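You operate a simulated robot arm through the tools that you are given. There is no shell and no other tool.

Carry out the task below with a simulated robot arm. There is one attempt and no reset: what you move stays moved.

JOB
Close the port valve, vent the big port, unbolt cap 95 and lift it off.
Fine: in that order; stand the cap on the bench.

The check looks at the end state, three seconds after you hand in, the way a careful person would. Anything else that was tipped, shoved, dropped, spilled or broken makes it a failure. A push-on lid holds only when it is set on centred and level and pressed home; a screw cap is set on level and turned clockwise until tight.

ROBOT AND FRAMES
A 6-joint arm with a two-finger parallel gripper, fixed in place. Base frame: the origin is at the foot of the arm, x ahead of it, y to its left, z up; the work surface is at about z = 860. Readings come in mm, rad, newtons and seconds.
With the tool pointing down near the work surface it reaches from about 300 to 660 mm from the base axis. Its first joint turns from -2.007 to 2.007 rad. Payload 3.43 kg.
The TCP is the grasp point between the finger pads, 34 mm short of the fingertips. In the tool frame z runs along the fingers and y along their closing line. Largest opening 128 mm; finger width 24, thickness 12; the body of the gripper, 48 by 130 mm, starts 96 mm behind the TCP.
Orientation is that of the tool frame in the base frame, as [roll, pitch, yaw] about the fixed x, y, z axes, in that order (R = Rz(yaw) Ry(pitch) Rx(roll)). With the fingers straight down and closing along the base's y, the tool's x points along the base's -x, its y along +y and its z along -z.

CONTROLS
- The arm moves only by the tool step_arm. Its argument "commands" is a list of rows, each a list of 2 entries, a list of its own where there are three numbers: the shift along the tool's x, y, z in m, then the turn, a rotation vector about the tool's x, y, z in rad. In form: [[[tx, ty, tz], [ax, ay, az]], ...]. A call has 1 to 20 rows; each row is the pose to reach, as a shift and turn from the pose commanded when the call began, along the tool's axes at that moment. "jaw" is the opening, from 0 (shut) to 1 (fully open), set as the call begins (left out, the last holds). Rows are played at 5 a second. More than 50 mm and 0.15 rad between two rows, or a gripper value outside its range, and nothing of the call is played. A pose out of reach is approached as far as the arm can. The call stops where the force on the tool passes 40 N (or 10 N more than at its start, if that is more) or the arm is blocked; 0.2 s more then pass. The fingers move at their own pace (about 153 mm/s each) and stop on an object; they squeeze with about 35 N. The grip force told is the motor's: it shows also when the fingers shut on nothing. Time passes only in rows, and 0.2 s behind the last, so rows that repeat a pose let the fingers close. It gives the time, the measured TCP pose, the force on the tool (base axes), the opening and the grip force at its end, in the units of the frame above (readings bear some noise), with the torque about the TCP (base axes, N m) and any sound that the robot's microphone picked up, and new pictures: "views" is both (left out), scene, wrist or none.
- Cameras (640 x 400 px; columns grow to the right, rows downward): "scene" is fixed at [220.1, -501.3, 1630.9]; the picture's right is [0.91, -0.42, 0.00], its down [-0.26, -0.56, -0.79] and it looks along [0.33, 0.71, -0.62] (base axes); focal length 362 px, centre (320, 200). "wrist" rides on the gripper at [76, -11, -160] in the tool frame; the picture's right is [0.15, 0.99, 0.00], its down [-0.88, 0.13, -0.46] and it looks along [-0.45, 0.07, 0.89] (tool axes); focal length 234 px, centre (320, 200). There is no depth. A picture from a camera that has moved, and an enlarged one, comes with that camera's place and axes in the base frame and with its lens.
- slide_trunk(by): slides the trunk up (or, below 0, down) by that many mm; the arm rides with it, the base frame stays. It gives what a move gives, with no picture.
- zoom(camera, box): a new picture of the part [left, top, right, bottom] of that camera's present view, enlarged. The clock stands still meanwhile.
- job_done(): hands the job in; it is judged then, once.

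Places have to be worked out from the pictures, the camera data and where the tool is seen. Open the gripper and draw the arm clear of the work before you hand the job in, unless the task says otherwise.

The tools are called after "Emit:" as a command line: name --argument value ..., lists and objects as JSON in quotes. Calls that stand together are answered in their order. step_arm: Moves the arm, as the interface text tells. Its arguments: {"type":"object","properties":{"commands":{"type":"array","items":{"type":"array"}},"jaw":{"type":"number"},"views":{"type":"string","enum":["both","scene","wrist","none"]}},"required":["commands"]} The other tools are called the same way: slide_trunk (by) slides the trunk up or down; zoom (camera, box) takes an enlarged picture of a part of a camera's view; job_done () hands the job in.

At the start:

```text
clock: 0.0
eef_pos: [420.4, 138.6, 1184.1]
ee_rot: [3.142, 0.0, -3.141]
force: [0.6, -0.3, 0.9]
ft_torque: [-0.01, 0.01, 0.03]
width: 128.0
finger_force: 0.0
trunk travel left (down, up): [-900.0, 90.0]
```

scene: 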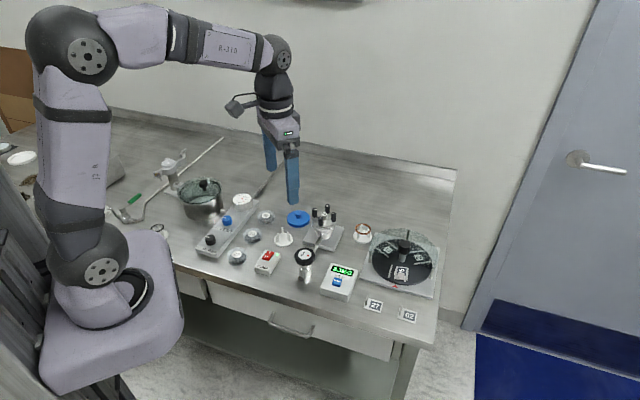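
wrist: 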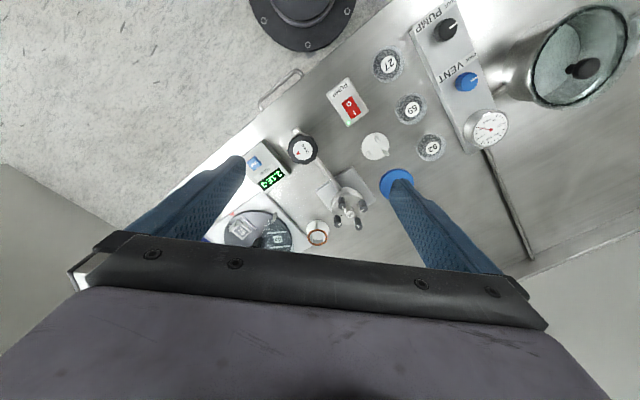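

The pictures show a bench with several devices: a pump/vent manifold, caps with numbers, a switch box, a display box and a valve. I zoom in to identify each part before moving.

Emit:
zoom --camera "scene" --box '[180, 170, 320, 270]'

Emit:
zoom --camera "scene" --box '[280, 195, 450, 325]'

Emit:
zoom --camera "wrist" --box '[240, 60, 400, 160]'

Emit:
zoom --camera "wrist" --box '[200, 150, 400, 275]'

Emit:
zoom --camera "wrist" --box '[360, 0, 560, 180]'

```text
4.00 times, centred on (250, 220) of scene
camera zoom: at [220.1, -501.3, 1630.9], right [0.91, -0.42, 0.0], down [-0.26, -0.56, -0.79], along [0.33, 0.71, -0.62], focal length 1447 px, centre (600, 120)
```

zoom: 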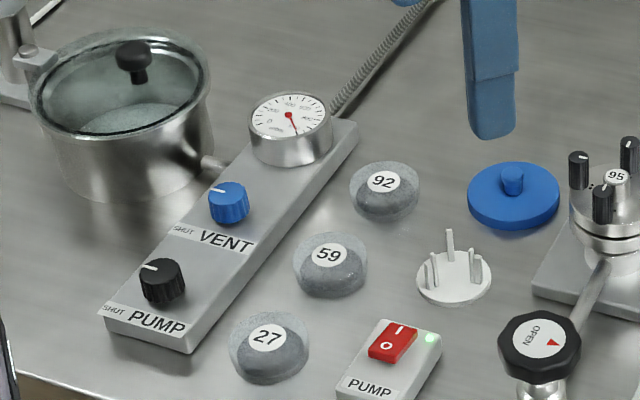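

```text
3.08 times, centred on (365, 260) of scene
camera zoom: at [220.1, -501.3, 1630.9], right [0.91, -0.42, 0.0], down [-0.26, -0.56, -0.79], along [0.33, 0.71, -0.62], focal length 1113 px, centre (182, 15)
```

zoom: 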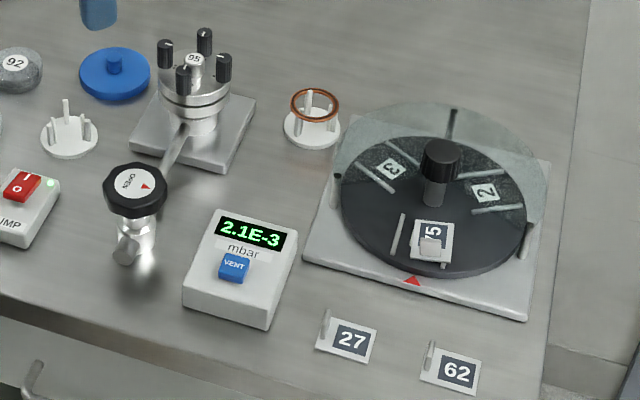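

```text
4.00 times, centred on (320, 110) of wrist
camera zoom: at [344.9, 126.9, 1342.2], right [-0.15, 0.99, 0.0], down [0.88, 0.13, 0.46], along [0.45, 0.07, -0.89], focal length 937 px, centre (320, 560)
```

zoom: 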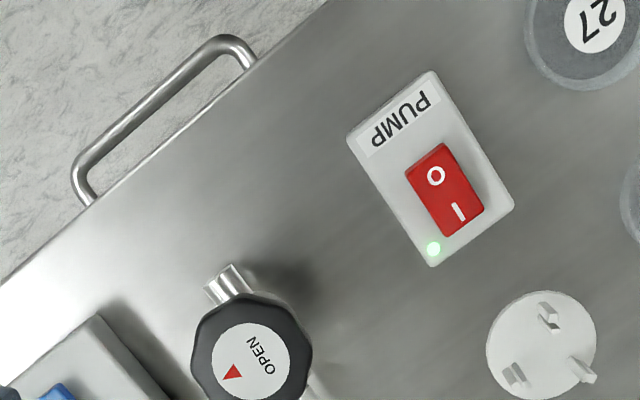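

```text
3.20 times, centred on (300, 212) of wrist
camera zoom: at [344.9, 126.9, 1342.2], right [-0.15, 0.99, 0.0], down [0.88, 0.13, 0.46], along [0.45, 0.07, -0.89], focal length 749 px, centre (384, 160)
```

zoom: 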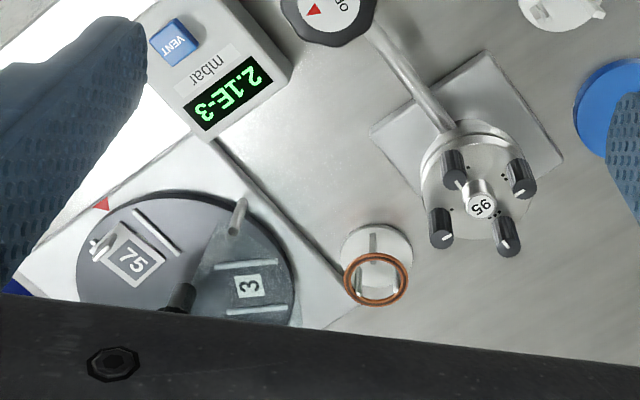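

```text
2.22 times, centred on (460, 90) of wrist
camera zoom: at [344.9, 126.9, 1342.2], right [-0.15, 0.99, 0.0], down [0.88, 0.13, 0.46], along [0.45, 0.07, -0.89], focal length 520 px, centre (9, 444)
```

zoom: 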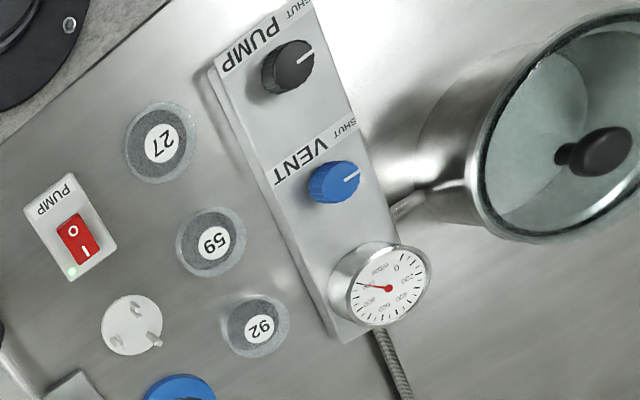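

I locate the valve wheel near (460,113,919), cap 95's knob top near (570,224,939) and the gauge's VENT button near (510,20,892). I zoom tighter on each for details such as the markings and the bolts.

Emit:
zoom --camera "scene" --box '[300, 196, 350, 252]'

Emit:
zoom --camera "wrist" --box '[320, 165, 384, 240]'

Emit:
zoom --camera "scene" --box '[285, 235, 365, 300]'

Emit:
zoom --camera "wrist" --box '[235, 120, 345, 190]'

```text
7.14 times, centred on (325, 224) of scene
camera zoom: at [220.1, -501.3, 1630.9], right [0.91, -0.42, 0.0], down [-0.26, -0.56, -0.79], along [0.33, 0.71, -0.62], focal length 2584 px, centre (284, 29)
```

zoom: 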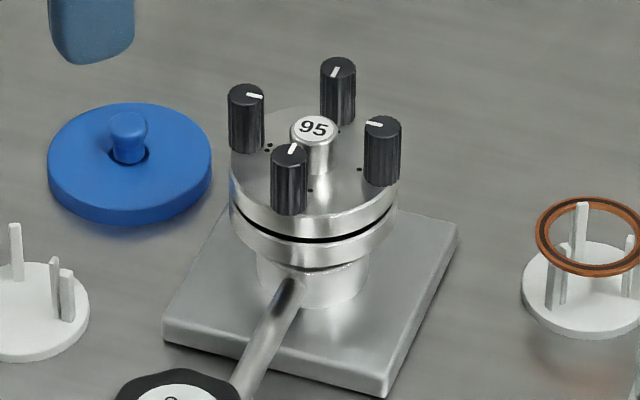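

```text
5.33 times, centred on (352, 202) of wrist
camera zoom: at [344.9, 126.9, 1342.2], right [-0.15, 0.99, 0.0], down [0.88, 0.13, 0.46], along [0.45, 0.07, -0.89], focal length 1249 px, centre (149, 187)
```

zoom: 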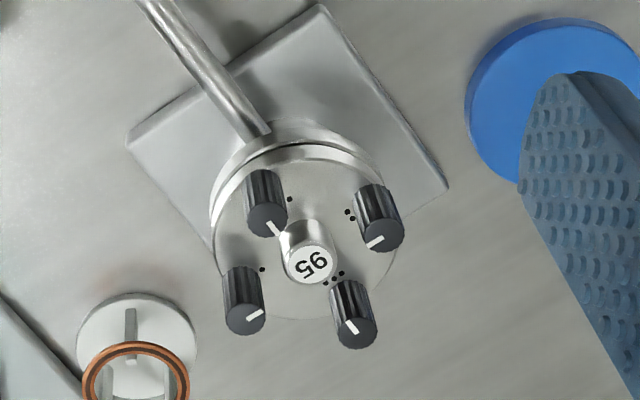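

```text
6.15 times, centred on (325, 268) of scene
camera zoom: at [220.1, -501.3, 1630.9], right [0.91, -0.42, 0.0], down [-0.26, -0.56, -0.79], along [0.33, 0.71, -0.62], focal length 2226 px, centre (289, -215)
```

zoom: 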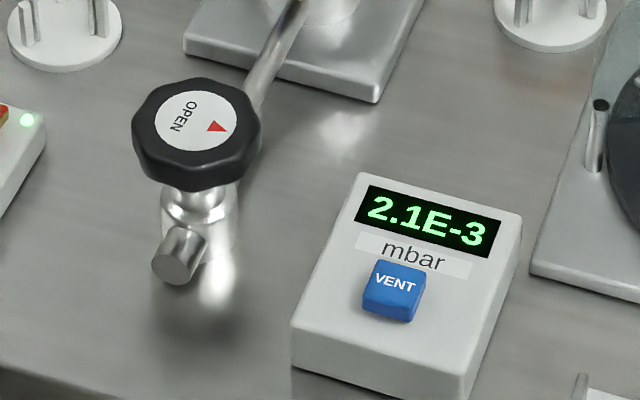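

```text
5.71 times, centred on (290, 155) of wrist
camera zoom: at [344.9, 126.9, 1342.2], right [-0.15, 0.99, 0.0], down [0.88, 0.13, 0.46], along [0.45, 0.07, -0.89], focal length 1338 px, centre (491, 457)
```

zoom: 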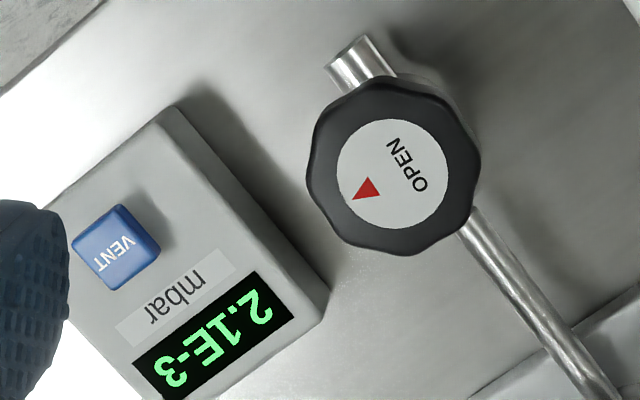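

The port has four thumb bolts (dot-numbered) and the valve wheel has an "OPEN" label with a red arrow. I zoom further to read the arrow direction and the dot marks.

Emit:
zoom --camera "wrist" --box '[282, 130, 322, 168]'

Emit:
zoom --camera "scene" --box '[290, 243, 320, 267]'

Emit:
zoom --camera "wrist" --box '[334, 190, 374, 232]'

Emit:
zoom --camera "scene" --box '[312, 202, 340, 232]'

Emit:
zoom --camera "scene" --box '[360, 225, 445, 325]'

```text
10.53 times, centred on (302, 149) of wrist
camera zoom: at [344.9, 126.9, 1342.2], right [-0.15, 0.99, 0.0], down [0.88, 0.13, 0.46], along [0.45, 0.07, -0.89], focal length 2465 px, centre (510, 737)
```

zoom: 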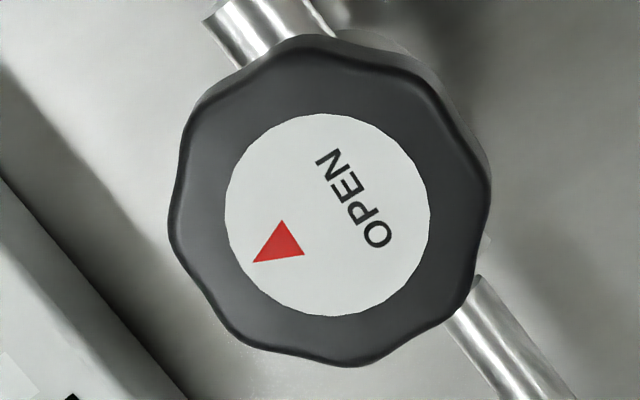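

```text
16.00 times, centred on (305, 255) of scene
camera zoom: at [220.1, -501.3, 1630.9], right [0.91, -0.42, 0.0], down [-0.26, -0.56, -0.79], along [0.33, 0.71, -0.62], focal length 5789 px, centre (560, -680)
```

zoom: 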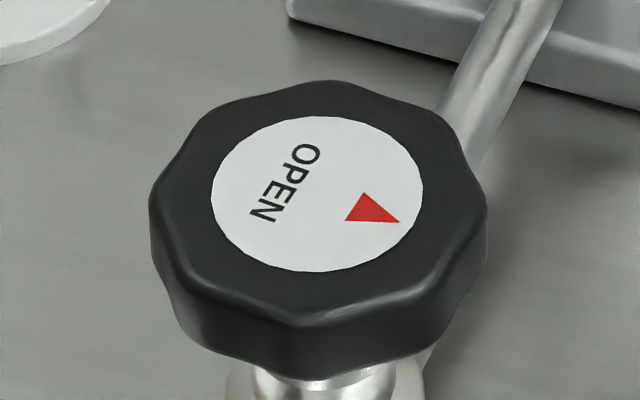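

```text
9.52 times, centred on (354, 211) of wrist
camera zoom: at [344.9, 126.9, 1342.2], right [-0.15, 0.99, 0.0], down [0.88, 0.13, 0.46], along [0.45, 0.07, -0.89], focal length 2230 px, centre (-4, 95)
```

zoom: 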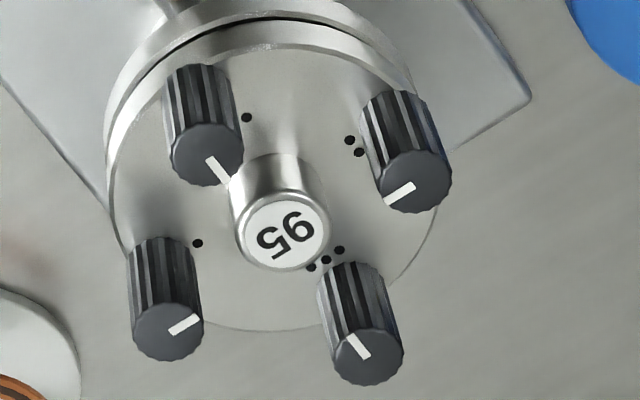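

```text
13.33 times, centred on (326, 217) of scene
camera zoom: at [220.1, -501.3, 1630.9], right [0.91, -0.42, 0.0], down [-0.26, -0.56, -0.79], along [0.33, 0.71, -0.62], focal length 4824 px, centre (240, -27)
```

zoom: 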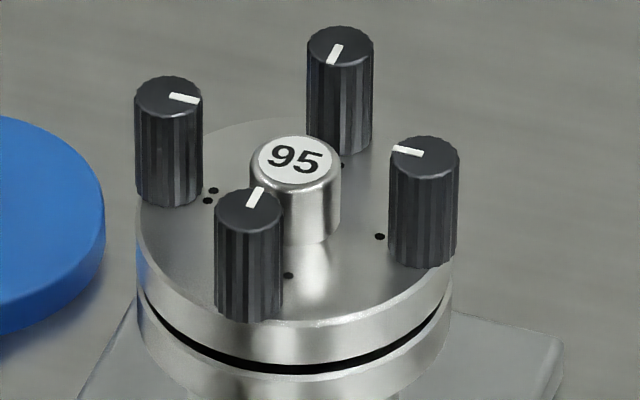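

```text
4.00 times, centred on (402, 275) of scene
camera zoom: at [220.1, -501.3, 1630.9], right [0.91, -0.42, 0.0], down [-0.26, -0.56, -0.79], along [0.33, 0.71, -0.62], focal length 1447 px, centre (-10, -100)
```

zoom: 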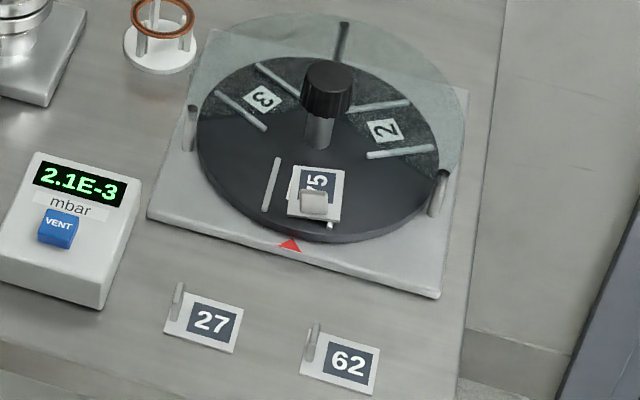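

The wheel's face reads "OPEN" with a pointer; clockwise (seen from above) should close it. I move above the wheel with jaws open to get a close view before grasping.

Emit:
step_arm --commands '[[[-0.01, -0.006, 0.03], [0, 0, 0]], [[-0.02, -0.013, 0.07], [0, 0, 0]], [[-0.03, -0.02, 0.11], [0, 0, 0]], [[-0.04, -0.0256, 0.14], [0, 0, 0]], [[-0.04, -0.0256, 0.14], [0, 0, 0]]]' --jaw 1.0 --views "both"

```text
clock: 1.2
eef_pos: [461.2, 113.2, 1042.0]
ee_rot: [-3.141, 0.0, 3.141]
force: [-0.4, 0.4, -0.4]
ft_torque: [0.01, 0.0, -0.01]
width: 128.1
finger_force: 0.2
trunk travel left (down, up): [-900.0, 90.0]
camera wrist: at [385.9, 101.6, 1201.8], right [-0.15, 0.99, 0.0], down [0.88, 0.13, 0.46], along [0.45, 0.07, -0.89], focal length 234 px, centre (320, 200)
```

scene: 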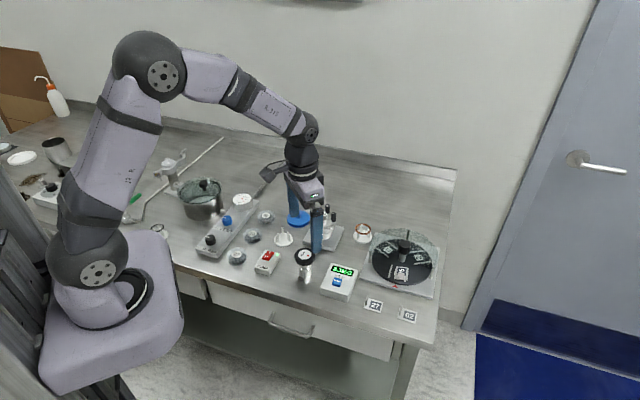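
wrist: 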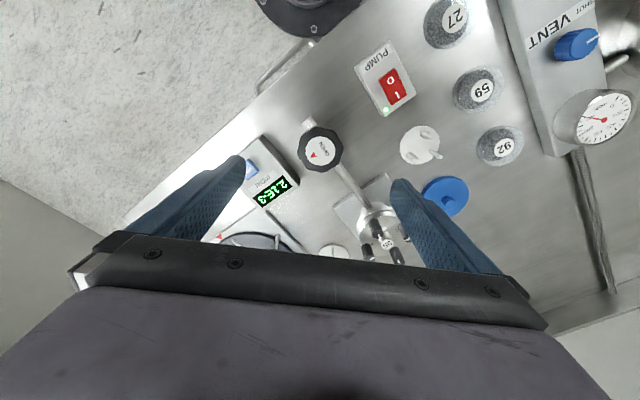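

More objects at the left of the arm came into view. I check those so that I do not mix up which port and vent are meant, and zoom on the wheel.

Emit:
zoom --camera "scene" --box '[0, 70, 100, 230]'

Emit:
zoom --camera "scene" --box '[90, 130, 230, 250]'

Emit:
zoom --camera "wrist" --box '[280, 100, 380, 180]'

Emit:
zoom --camera "wrist" --box '[330, 170, 430, 270]'

```text
2.50 times, centred on (50, 150) of scene
camera zoom: at [220.1, -501.3, 1630.9], right [0.91, -0.42, 0.0], down [-0.26, -0.56, -0.79], along [0.33, 0.71, -0.62], focal length 904 px, centre (995, 325)
```

zoom: 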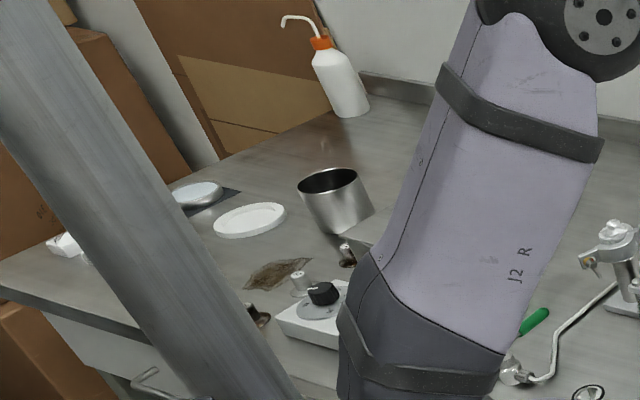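

```text
3.33 times, centred on (160, 190) of scene
camera zoom: at [220.1, -501.3, 1630.9], right [0.91, -0.42, 0.0], down [-0.26, -0.56, -0.79], along [0.33, 0.71, -0.62], focal length 1206 px, centre (853, 233)
```

zoom: 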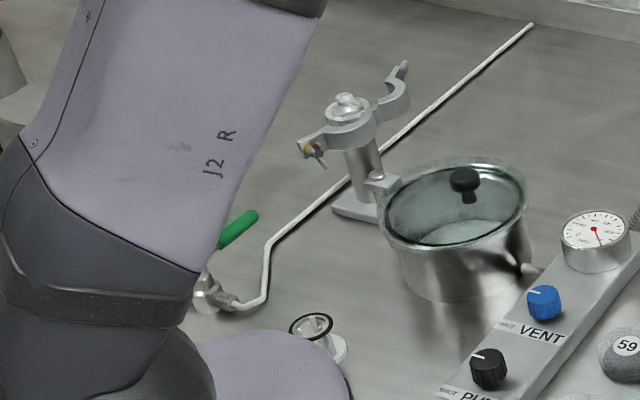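

```text
5.00 times, centred on (330, 140) of wrist
camera zoom: at [385.9, 101.6, 1201.8], right [-0.15, 0.99, 0.0], down [0.88, 0.13, 0.46], along [0.45, 0.07, -0.89], focal length 1171 px, centre (270, 500)
```

zoom: 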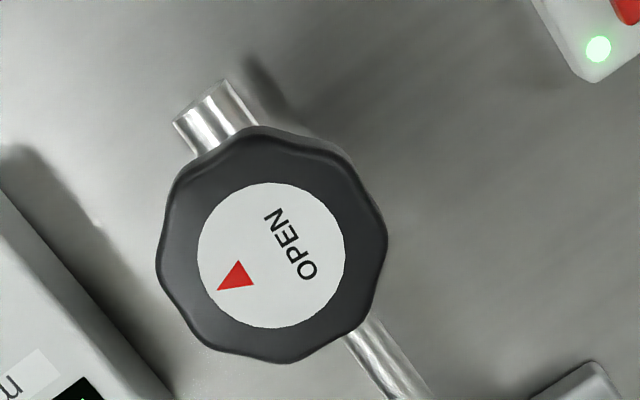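

```text
4.00 times, centred on (380, 220) of wrist
camera zoom: at [385.9, 101.6, 1201.8], right [-0.15, 0.99, 0.0], down [0.88, 0.13, 0.46], along [0.45, 0.07, -0.89], focal length 937 px, centre (80, 120)
```

zoom: 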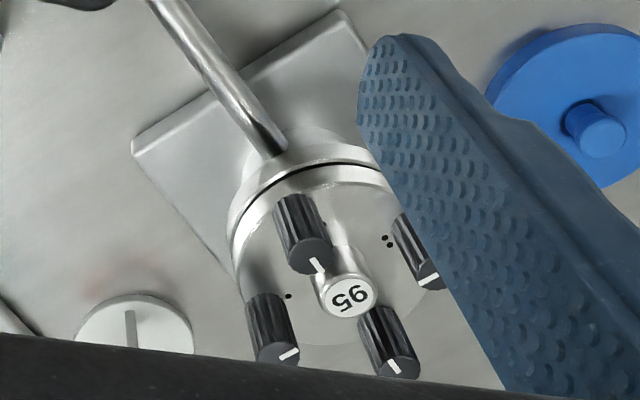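

The wheel is about 56 mm across, centred at about (461,114), with its top near z=919. I test the wrist's turning range in free air by turning 1.5 rad counter-clockwise first, so I have a long clockwise stroke available.

Emit:
step_arm --commands '[[[0, 0, 0], [0, 0, -0.15]], [[0, 0, 0], [0, 0, -0.3]], [[0, 0, 0], [0, 0, -0.45]], [[0, 0, 0], [0, 0, -0.6]], [[0, 0, 0], [0, 0, -0.75]], [[0, 0, 0], [0, 0, -0.9]], [[0, 0, 0], [0, 0, -1.05]], [[0, 0, 0], [0, 0, -1.2]], [[0, 0, 0], [0, 0, -1.35]], [[0, 0, 0], [0, 0, -1.5]], [[0, 0, 0], [0, 0, -1.5]]]' --views "both"

```text
clock: 3.6
eef_pos: [460.9, 113.4, 1043.3]
ee_rot: [-3.14, 0.0, -1.638]
force: [0.1, 0.2, 0.4]
ft_torque: [0.01, 0.02, 0.02]
width: 128.3
finger_force: 0.1
trunk travel left (down, up): [-900.0, 90.0]
camera wrist: at [466.6, 36.2, 1202.3], right [-1.0, -0.08, 0.0], down [-0.07, 0.89, 0.46], along [-0.04, 0.45, -0.89], focal length 234 px, centre (320, 200)
```

scene: 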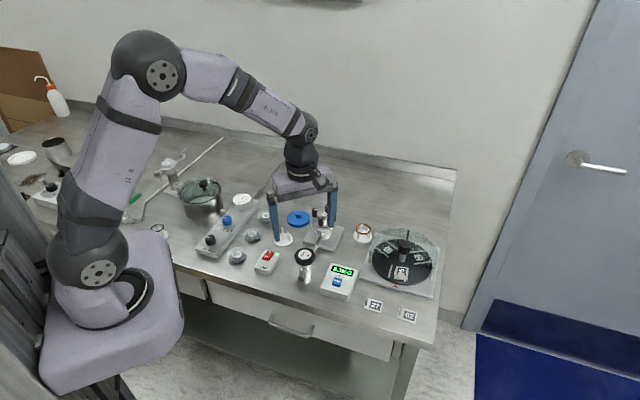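
wrist: 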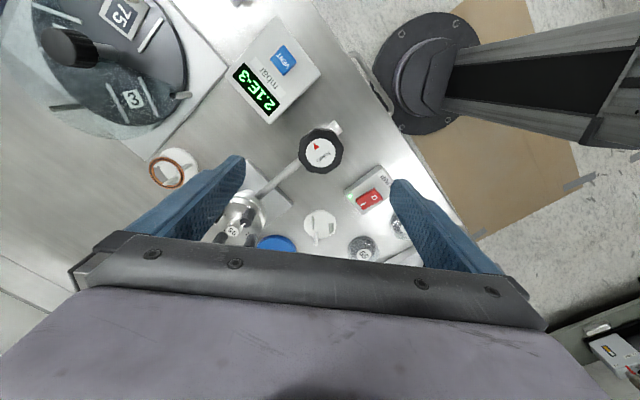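

The turn works without trouble. I zoom on the wheel from this side to refine its centre before descending.

Emit:
zoom --camera "wrist" --box '[270, 105, 370, 195]'

Emit:
zoom --camera "wrist" --box '[190, 150, 290, 250]'

```text
4.44 times, centred on (320, 150) of wrist
camera zoom: at [466.6, 36.2, 1202.3], right [-1.0, -0.08, 0.0], down [-0.07, 0.89, 0.46], along [-0.04, 0.45, -0.89], focal length 1041 px, centre (320, 422)
```

zoom: 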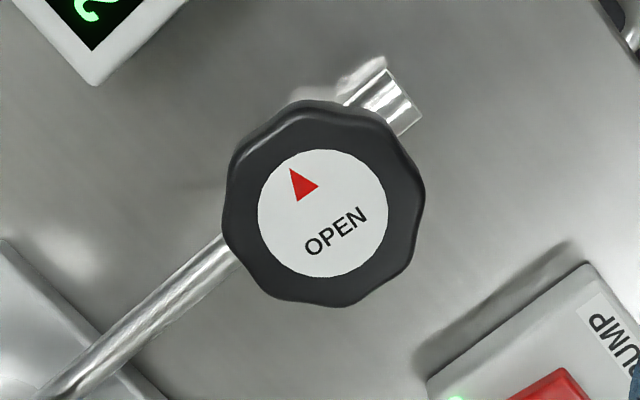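

```text
4.00 times, centred on (240, 200) of wrist
camera zoom: at [466.6, 36.2, 1202.3], right [-1.0, -0.08, 0.0], down [-0.07, 0.89, 0.46], along [-0.04, 0.45, -0.89], focal length 937 px, centre (640, 200)
```

zoom: 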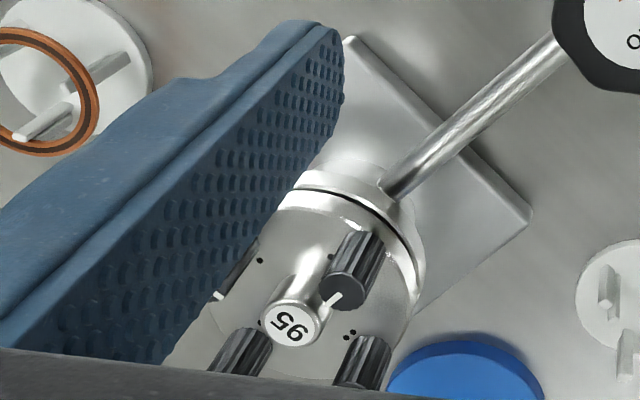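

The wheel's centre comes out at about (460,114). I part-close the jaws to ~90 mm and come straight down around the wheel with the fingertips stopping above the pipe.

Emit:
step_arm --commands '[[[0, 0, 0], [0, 0, 0]], [[-0.0004, 0.0004, 0.03], [0, 0, 0]], [[-0.0007, 0.0007, 0.06], [0, 0, 0]], [[-0.0007, 0.0007, 0.09], [0, 0, 0]], [[-0.0007, 0.0007, 0.113], [0, 0, 0]], [[-0.0007, 0.0007, 0.113], [0, 0, 0]]]' --jaw 0.7 --views "both"

```text
clock: 5.0
eef_pos: [460.5, 112.4, 929.8]
ee_rot: [-3.141, 0.0, -1.642]
force: [-0.8, -0.6, 0.1]
ft_torque: [0.03, 0.0, -0.02]
width: 89.9
finger_force: 0.0
trunk travel left (down, up): [-900.0, 90.0]
camera wrist: at [466.1, 36.2, 1088.4], right [-1.0, -0.08, 0.0], down [-0.07, 0.89, 0.46], along [-0.03, 0.45, -0.89], focal length 234 px, centre (320, 200)
```

scene: 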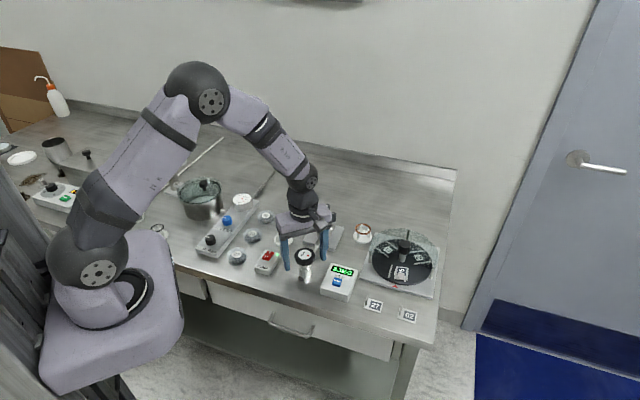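
wrist: 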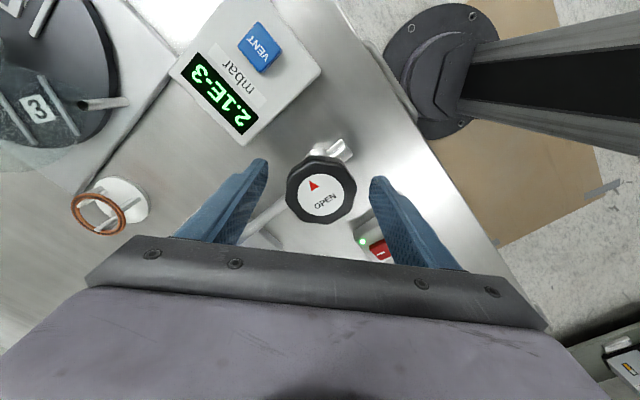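

The jaws straddle the wheel, well centred, with fingertips at about z=896. I close on the wheel.

Emit:
step_arm --commands '[[[0, 0, 0], [0, 0, 0]], [[0, 0, 0], [0, 0, 0]], [[0, 0, 0], [0, 0, 0]], [[0, 0, 0], [0, 0, 0]]]' --jaw 0.0 --views "wrist"

```text
clock: 6.0
eef_pos: [458.6, 113.0, 929.4]
ee_rot: [3.139, -0.001, -1.642]
force: [-2.6, 0.3, -4.3]
ft_torque: [0.22, 0.07, 0.05]
width: 54.0
finger_force: 44.3
trunk travel left (down, up): [-900.0, 90.0]
camera wrist: at [465.8, 36.4, 1088.3], right [-1.0, -0.08, 0.0], down [-0.07, 0.89, 0.46], along [-0.04, 0.45, -0.89], focal length 234 px, centre (320, 200)
```

wrist: 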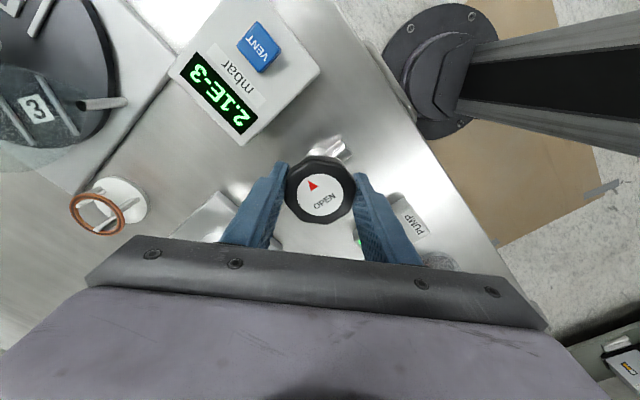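

The jaws hold the wheel at 54 mm with 44 N. I turn it clockwise (positive about tool z) in small rows, watching the torque and label.

Emit:
step_arm --commands '[[[0, 0, 0], [0, 0, 0.1]], [[0, 0, 0], [0, 0, 0.2]], [[0, 0, 0], [0, 0, 0.3]], [[0, 0, 0], [0, 0, 0.4]], [[0, 0, 0], [0, 0, 0.5]], [[0, 0, 0], [0, 0, 0.6]]]' --views "wrist"

```text
clock: 7.4
eef_pos: [460.4, 113.9, 929.2]
ee_rot: [3.14, -0.001, -2.244]
force: [-5.3, -6.5, -16.4]
ft_torque: [0.58, -0.74, 0.03]
width: 53.9
finger_force: 44.7
trunk travel left (down, up): [-900.0, 90.0]
camera wrist: at [421.7, 46.5, 1088.5], right [-0.86, 0.5, 0.0], down [0.45, 0.77, 0.45], along [0.23, 0.39, -0.89], focal length 234 px, centre (320, 200)
```

wrist: 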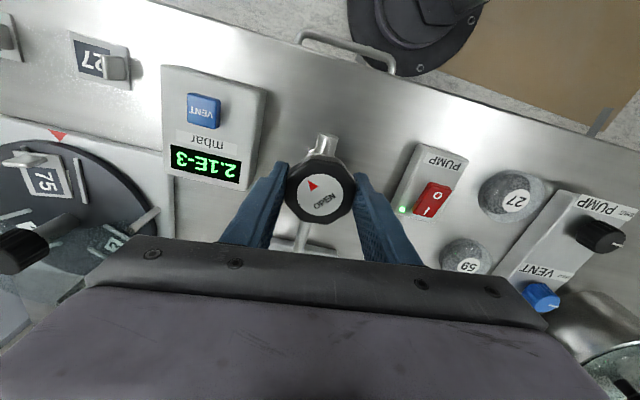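

The wheel turns with the gripper. The downward pull on the tool rose to 16 N, which suggests the wheel sinks as it closes, so I continue clockwise while following it down slightly.

Emit:
step_arm --commands '[[[0, 0, 0.001], [0, 0, 0]], [[0, 0, 0.001], [0, 0, 0.1]], [[0, 0, 0.0015], [0, 0, 0.2]], [[0, 0, 0.0015], [0, 0, 0.3]], [[0, 0, 0.002], [0, 0, 0.4]], [[0, 0, 0.002], [0, 0, 0.5]]]' --views "wrist"

```text
clock: 8.8
eef_pos: [460.1, 112.7, 930.4]
ee_rot: [3.141, 0.004, -2.744]
force: [-3.9, -5.6, 8.7]
ft_torque: [-0.57, 1.3, -0.01]
width: 53.9
finger_force: 44.8
trunk travel left (down, up): [-900.0, 90.0]
camera wrist: at [393.7, 72.9, 1088.1], right [-0.52, 0.86, 0.0], down [0.76, 0.46, 0.46], along [0.39, 0.24, -0.89], focal length 234 px, centre (320, 200)
```

wrist: 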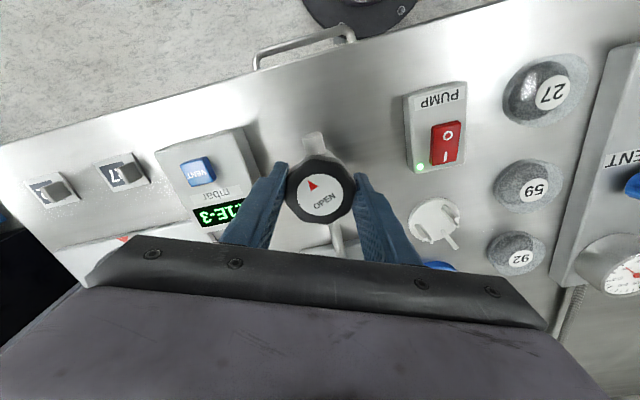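

Force is now mildly upward; the wheel keeps turning freely. I continue clockwise another ~1.2 rad.

Emit:
step_arm --commands '[[[0, 0, 0], [0, 0, 0.1]], [[0, 0, 0], [0, 0, 0.2]], [[0, 0, 0], [0, 0, 0.3]], [[0, 0, 0], [0, 0, 0.4]], [[0, 0, 0], [0, 0, 0.5]], [[0, 0, 0], [0, 0, 0.6]], [[0, 0, 0.0003], [0, 0, 0.7]], [[0, 0, 0.0005], [0, 0, 0.8]]]' --views "wrist"

```text
clock: 10.6
eef_pos: [459.2, 113.9, 929.2]
ee_rot: [3.14, 0.004, 2.74]
force: [-3.1, -3.7, 13.8]
ft_torque: [-0.92, -0.49, 0.02]
width: 54.3
finger_force: 45.3
trunk travel left (down, up): [-900.0, 90.0]
camera wrist: at [385.1, 132.1, 1088.1], right [0.25, 0.97, 0.0], down [0.86, -0.23, 0.46], along [0.44, -0.11, -0.89], focal length 234 px, centre (320, 200)
```

wrist: 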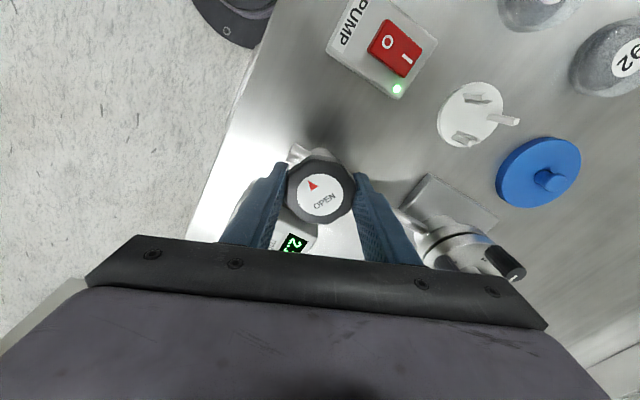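

Turned 1.9 rad so far with no end-stop. I ease up 1 mm to relieve the push and keep turning clockwise.

Emit:
step_arm --commands '[[[0, 0, -0.001], [0, 0, 0.1]], [[0, 0, -0.001], [0, 0, 0.2]], [[0, 0, -0.001], [0, 0, 0.3]], [[0, 0, -0.001], [0, 0, 0.4]], [[0, 0, -0.001], [0, 0, 0.5]], [[0, 0, -0.001], [0, 0, 0.6]], [[0, 0, -0.001], [0, 0, 0.7]], [[0, 0, -0.001], [0, 0, 0.8]], [[0, 0, -0.001], [0, 0, 0.9]], [[0, 0, -0.001], [0, 0, 1.0]]]' --views "wrist"

```text
clock: 12.8
eef_pos: [458.4, 113.1, 929.7]
ee_rot: [3.139, 0.001, 1.74]
force: [0.1, -6.3, 13.5]
ft_torque: [-0.79, -0.21, 0.0]
width: 54.1
finger_force: 45.0
trunk travel left (down, up): [-900.0, 90.0]
camera wrist: at [435.7, 185.6, 1088.3], right [0.95, 0.31, 0.0], down [0.28, -0.85, 0.46], along [0.14, -0.43, -0.89], focal length 234 px, centre (320, 200)
```

wrist: 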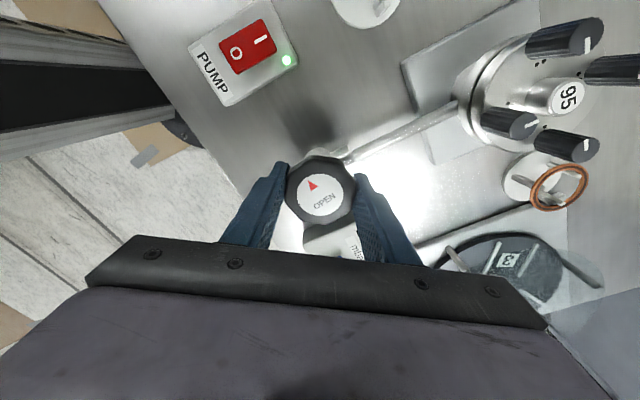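

Now 2.9 rad turned, still free with negligible torque. I keep going clockwise with another small upward relief, looking for an end-stop or a change in the label.

Emit:
step_arm --commands '[[[0, 0, -0.001], [0, 0, 0.1]], [[0, 0, -0.001], [0, 0, 0.2]], [[0, 0, -0.001], [0, 0, 0.3]], [[0, 0, -0.001], [0, 0, 0.4]], [[0, 0, -0.001], [0, 0, 0.5]], [[0, 0, -0.001], [0, 0, 0.6]], [[0, 0, -0.001], [0, 0, 0.7]], [[0, 0, -0.001], [0, 0, 0.8]], [[0, 0, -0.001], [0, 0, 0.9]], [[0, 0, -0.001], [0, 0, 1.0]]]' --views "both"

```text
clock: 15.0
eef_pos: [460.0, 113.7, 929.1]
ee_rot: [-3.141, 0.0, 0.739]
force: [0.7, -0.1, -2.0]
ft_torque: [0.0, -0.05, 1.12]
width: 54.1
finger_force: 45.0
trunk travel left (down, up): [-900.0, 90.0]
camera wrist: at [508.7, 172.7, 1088.1], right [0.78, -0.63, 0.0], down [-0.56, -0.69, 0.46], along [-0.29, -0.35, -0.89], focal length 234 px, centre (320, 200)
```

scene: 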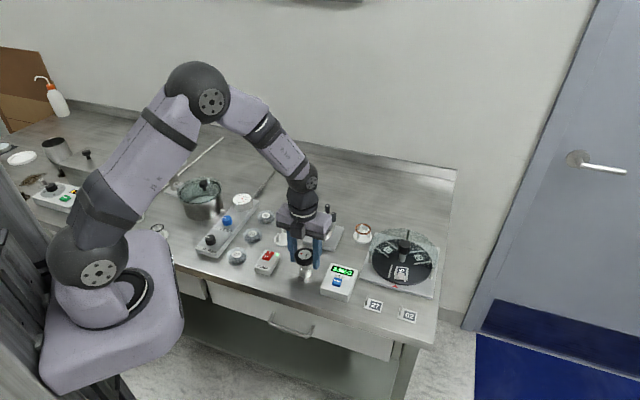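
wrist: 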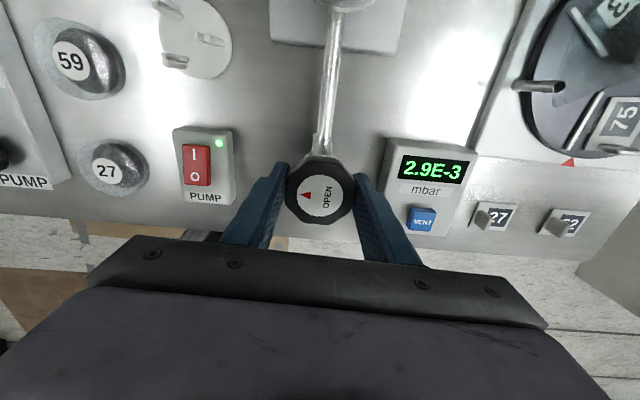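

Torque jumped to 1.1 N·m and the jaws slipped on the wheel: the end-stop is reached after about half a turn. The gauge has begun to creep up (2.9E-3), which fits an isolated port. I release and rise.

Emit:
step_arm --commands '[[[0, 0, 0], [0, 0, -0.1]], [[0, 0, 0], [0, 0, -0.1]], [[0, 0, -0.03], [0, 0, -0.1]], [[0, 0, -0.07], [0, 0, -0.1]], [[0, 0, -0.11], [0, 0, -0.1]], [[0, 0, -0.13], [0, 0, -0.1]]]' --jaw 0.6 --views "both"

```text
clock: 16.4
eef_pos: [459.9, 113.4, 1059.2]
ee_rot: [-3.141, 0.003, 0.84]
force: [-0.3, 0.1, 0.5]
ft_torque: [0.0, -0.01, -0.02]
width: 76.8
finger_force: 0.1
trunk travel left (down, up): [-900.0, 90.0]
camera wrist: at [501.7, 176.1, 1218.1], right [0.84, -0.55, 0.0], down [-0.49, -0.74, 0.46], along [-0.25, -0.38, -0.89], focal length 234 px, centre (320, 200)
```

scene: 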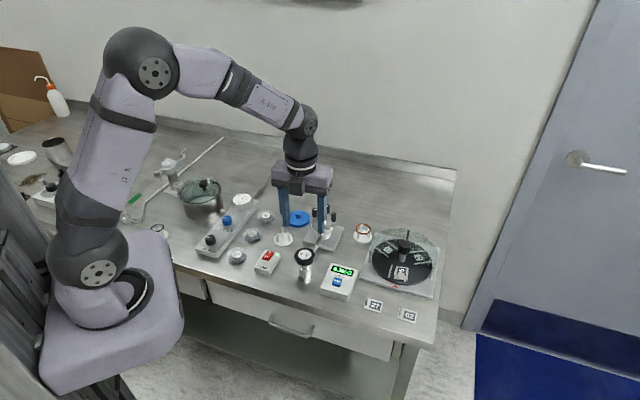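
wrist: 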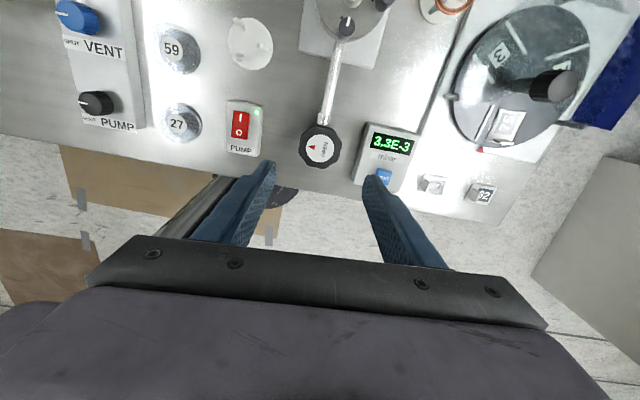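

The gauge keeps creeping up (3.3E-3), confirming the valve is shut. I zoom on the wheel and the gauge box to get the VENT button's place.

Emit:
zoom --camera "wrist" --box '[280, 105, 440, 205]'

Emit:
zoom --camera "scene" --box '[285, 235, 365, 300]'

```text
4.00 times, centred on (360, 155) of wrist
camera zoom: at [501.7, 176.1, 1218.1], right [0.84, -0.55, 0.0], down [-0.49, -0.74, 0.46], along [-0.25, -0.38, -0.89], focal length 937 px, centre (160, 380)
```

zoom: 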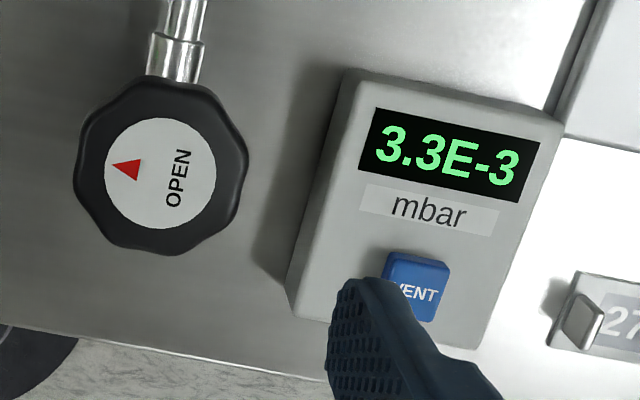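

```text
6.15 times, centred on (325, 268) of scene
camera zoom: at [220.1, -501.3, 1630.9], right [0.91, -0.42, 0.0], down [-0.26, -0.56, -0.79], along [0.33, 0.71, -0.62], focal length 2226 px, centre (289, -215)
```

zoom: 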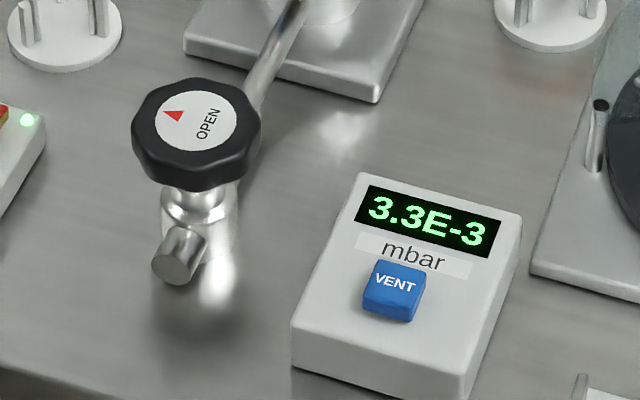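

The VENT button's top is at about (510,18,892). I shut the jaws, move over it and stop some 30 mm above.

Emit:
step_arm --commands '[[[-0.0125, 0.0337, 0], [0, 0, 0]], [[-0.025, 0.0675, 0], [0, 0, 0]], [[-0.0375, 0.1012, 0.01], [0, 0, 0]], [[-0.0375, 0.1012, 0.05], [0, 0, 0]], [[-0.0375, 0.1012, 0.09], [0, 0, 0]], [[-0.0375, 0.1012, 0.099], [0, 0, 0]], [[-0.0375, 0.1012, 0.099], [0, 0, 0]]]' --jaw 0.0 --views "both"

```text
clock: 18.0
eef_pos: [510.6, 16.9, 961.0]
ee_rot: [-3.141, 0.001, 0.841]
force: [0.8, 1.0, 0.8]
ft_torque: [0.03, -0.01, -0.01]
width: 0.0
finger_force: 33.3
trunk travel left (down, up): [-900.0, 90.0]
camera wrist: at [552.3, 81.5, 1119.8], right [0.84, -0.55, 0.0], down [-0.49, -0.74, 0.46], along [-0.25, -0.38, -0.89], focal length 234 px, centre (320, 200)
```

scene: 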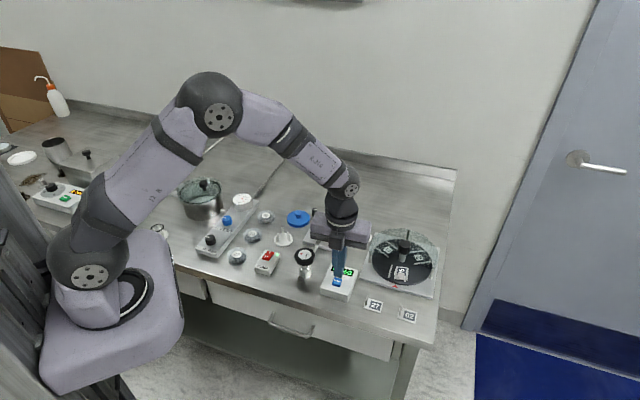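
wrist: 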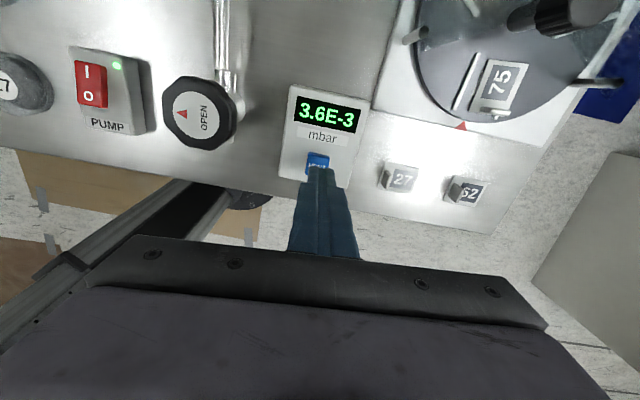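

The fingertips hang just above the button. I zoom to check the alignment and also look at the far-left device.

Emit:
zoom --camera "wrist" --box '[270, 80, 380, 200]'

Emit:
zoom --camera "scene" --box '[310, 240, 370, 310]'

Emit:
zoom --camera "scene" --box '[10, 160, 110, 230]'

```text
3.33 times, centred on (325, 140) of wrist
camera zoom: at [552.3, 81.5, 1119.8], right [0.84, -0.55, 0.0], down [-0.49, -0.74, 0.46], along [-0.25, -0.38, -0.89], focal length 781 px, centre (303, 400)
```

zoom: 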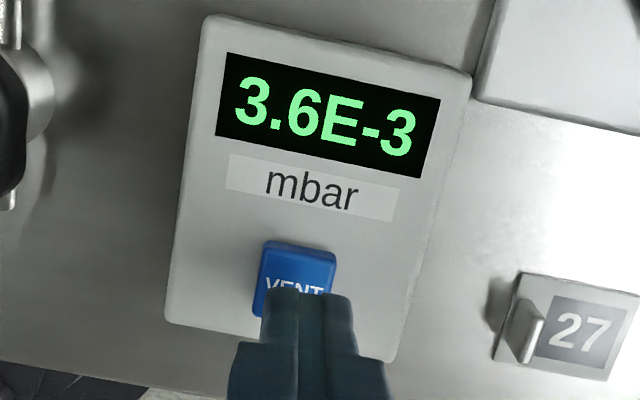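

```text
5.71 times, centred on (340, 275) of scene
camera zoom: at [220.1, -501.3, 1630.9], right [0.91, -0.42, 0.0], down [-0.26, -0.56, -0.79], along [0.33, 0.71, -0.62], focal length 2067 px, centre (206, -229)
```

zoom: 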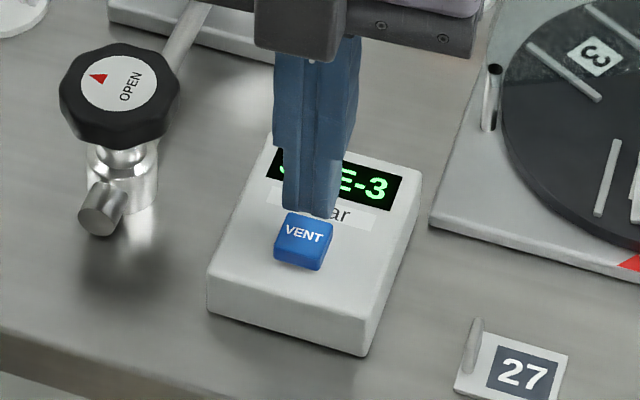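

```text
5.71 times, centred on (60, 195) of scene
camera zoom: at [220.1, -501.3, 1630.9], right [0.91, -0.42, 0.0], down [-0.26, -0.56, -0.79], along [0.33, 0.71, -0.62], focal length 2067 px, centre (1806, 229)
```

zoom: 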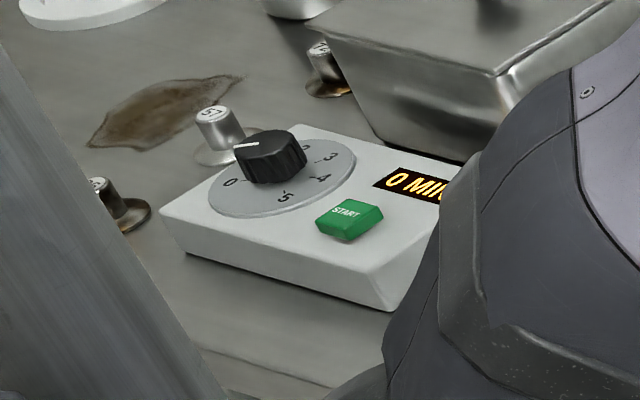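

The button's centre is ~3 mm toward tool −y from the fingertips, so I shift by that and descend slowly, in small steps near contact.

Emit:
step_arm --commands '[[[0, -0.003, 0.012], [0, 0, 0]], [[0, -0.003, 0.026], [0, 0, 0]], [[0, -0.003, 0.031], [0, 0, 0]], [[0, -0.003, 0.033], [0, 0, 0]], [[0, -0.003, 0.035], [0, 0, 0]], [[0, -0.003, 0.036], [0, 0, 0]], [[0, -0.003, 0.037], [0, 0, 0]]]' --views "both"

```text
clock: 19.6
eef_pos: [507.7, 20.1, 927.1]
ee_rot: [3.137, -0.004, 0.842]
force: [-3.3, -1.4, 37.8]
ft_torque: [-0.11, 0.16, 0.03]
width: 0.2
finger_force: 32.9
trunk travel left (down, up): [-900.0, 90.0]
heard: click
camera wrist: at [547.8, 83.7, 1086.2], right [0.84, -0.55, 0.01], down [-0.49, -0.74, 0.45], along [-0.24, -0.38, -0.89], focal length 234 px, centre (320, 200)
```

scene: 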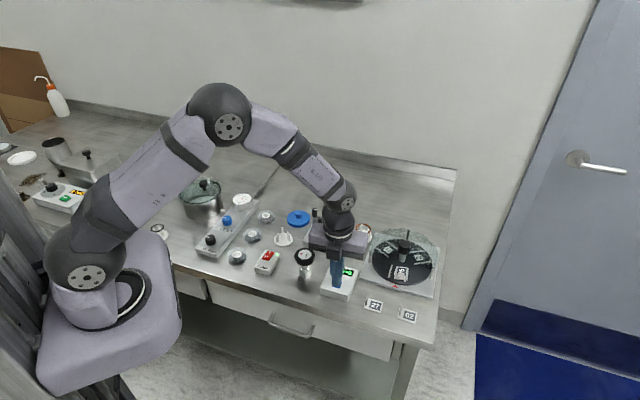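
wrist: 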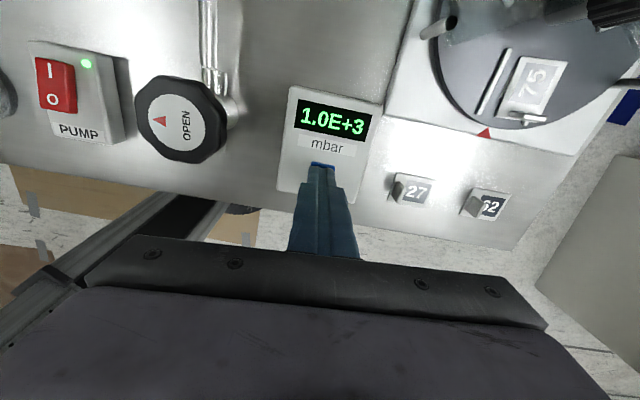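

A click sounded and the gauge reads 1.0E+3 mbar: the port is vented. I lift straight off the button.

Emit:
step_arm --commands '[[[0, 0, -0.01], [0, 0, 0]], [[0, 0, -0.04], [0, 0, 0]], [[0, 0, -0.08], [0, 0, 0]], [[0, 0, -0.12], [0, 0, 0]], [[0, 0, -0.14], [0, 0, 0]]]' --views "both"

Emit:
zoom --camera "scene" --box '[285, 195, 365, 300]'

```text
clock: 20.8
eef_pos: [509.3, 19.5, 1062.5]
ee_rot: [3.141, 0.0, 0.841]
force: [-0.6, 0.0, 0.0]
ft_torque: [0.02, -0.01, -0.02]
width: 0.1
finger_force: 33.0
trunk travel left (down, up): [-900.0, 90.0]
camera wrist: at [551.6, 83.3, 1221.8], right [0.84, -0.55, 0.0], down [-0.49, -0.74, 0.46], along [-0.25, -0.38, -0.89], focal length 234 px, centre (320, 200)
```

scene: 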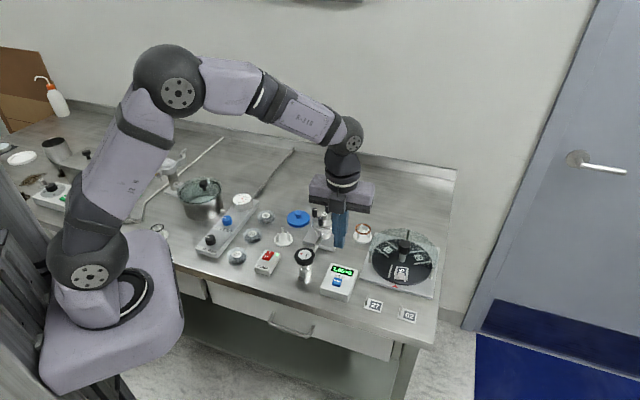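
wrist: 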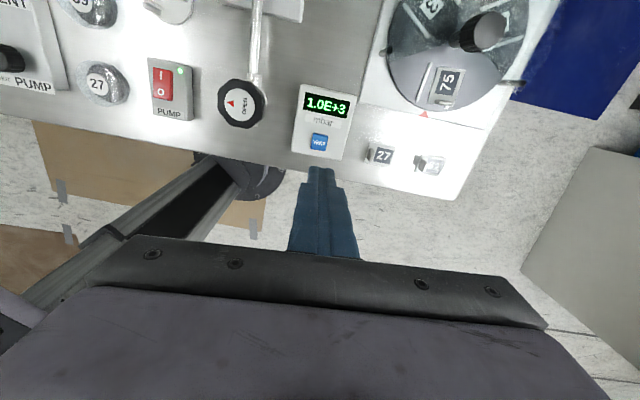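

```text
3.81 times, centred on (325, 248) of scene
camera zoom: at [220.1, -501.3, 1630.9], right [0.91, -0.42, 0.0], down [-0.26, -0.56, -0.79], along [0.33, 0.71, -0.62], focal length 1378 px, centre (301, 19)
```

zoom: 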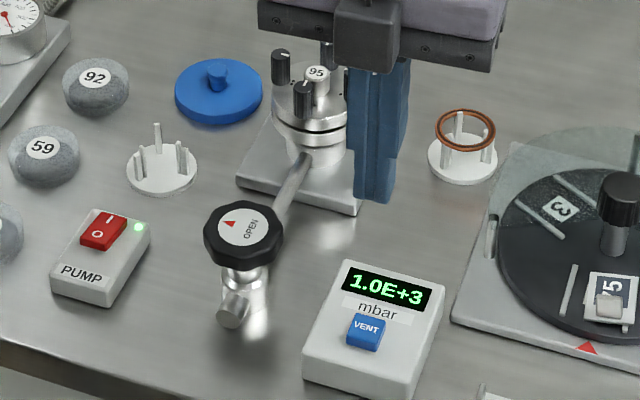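

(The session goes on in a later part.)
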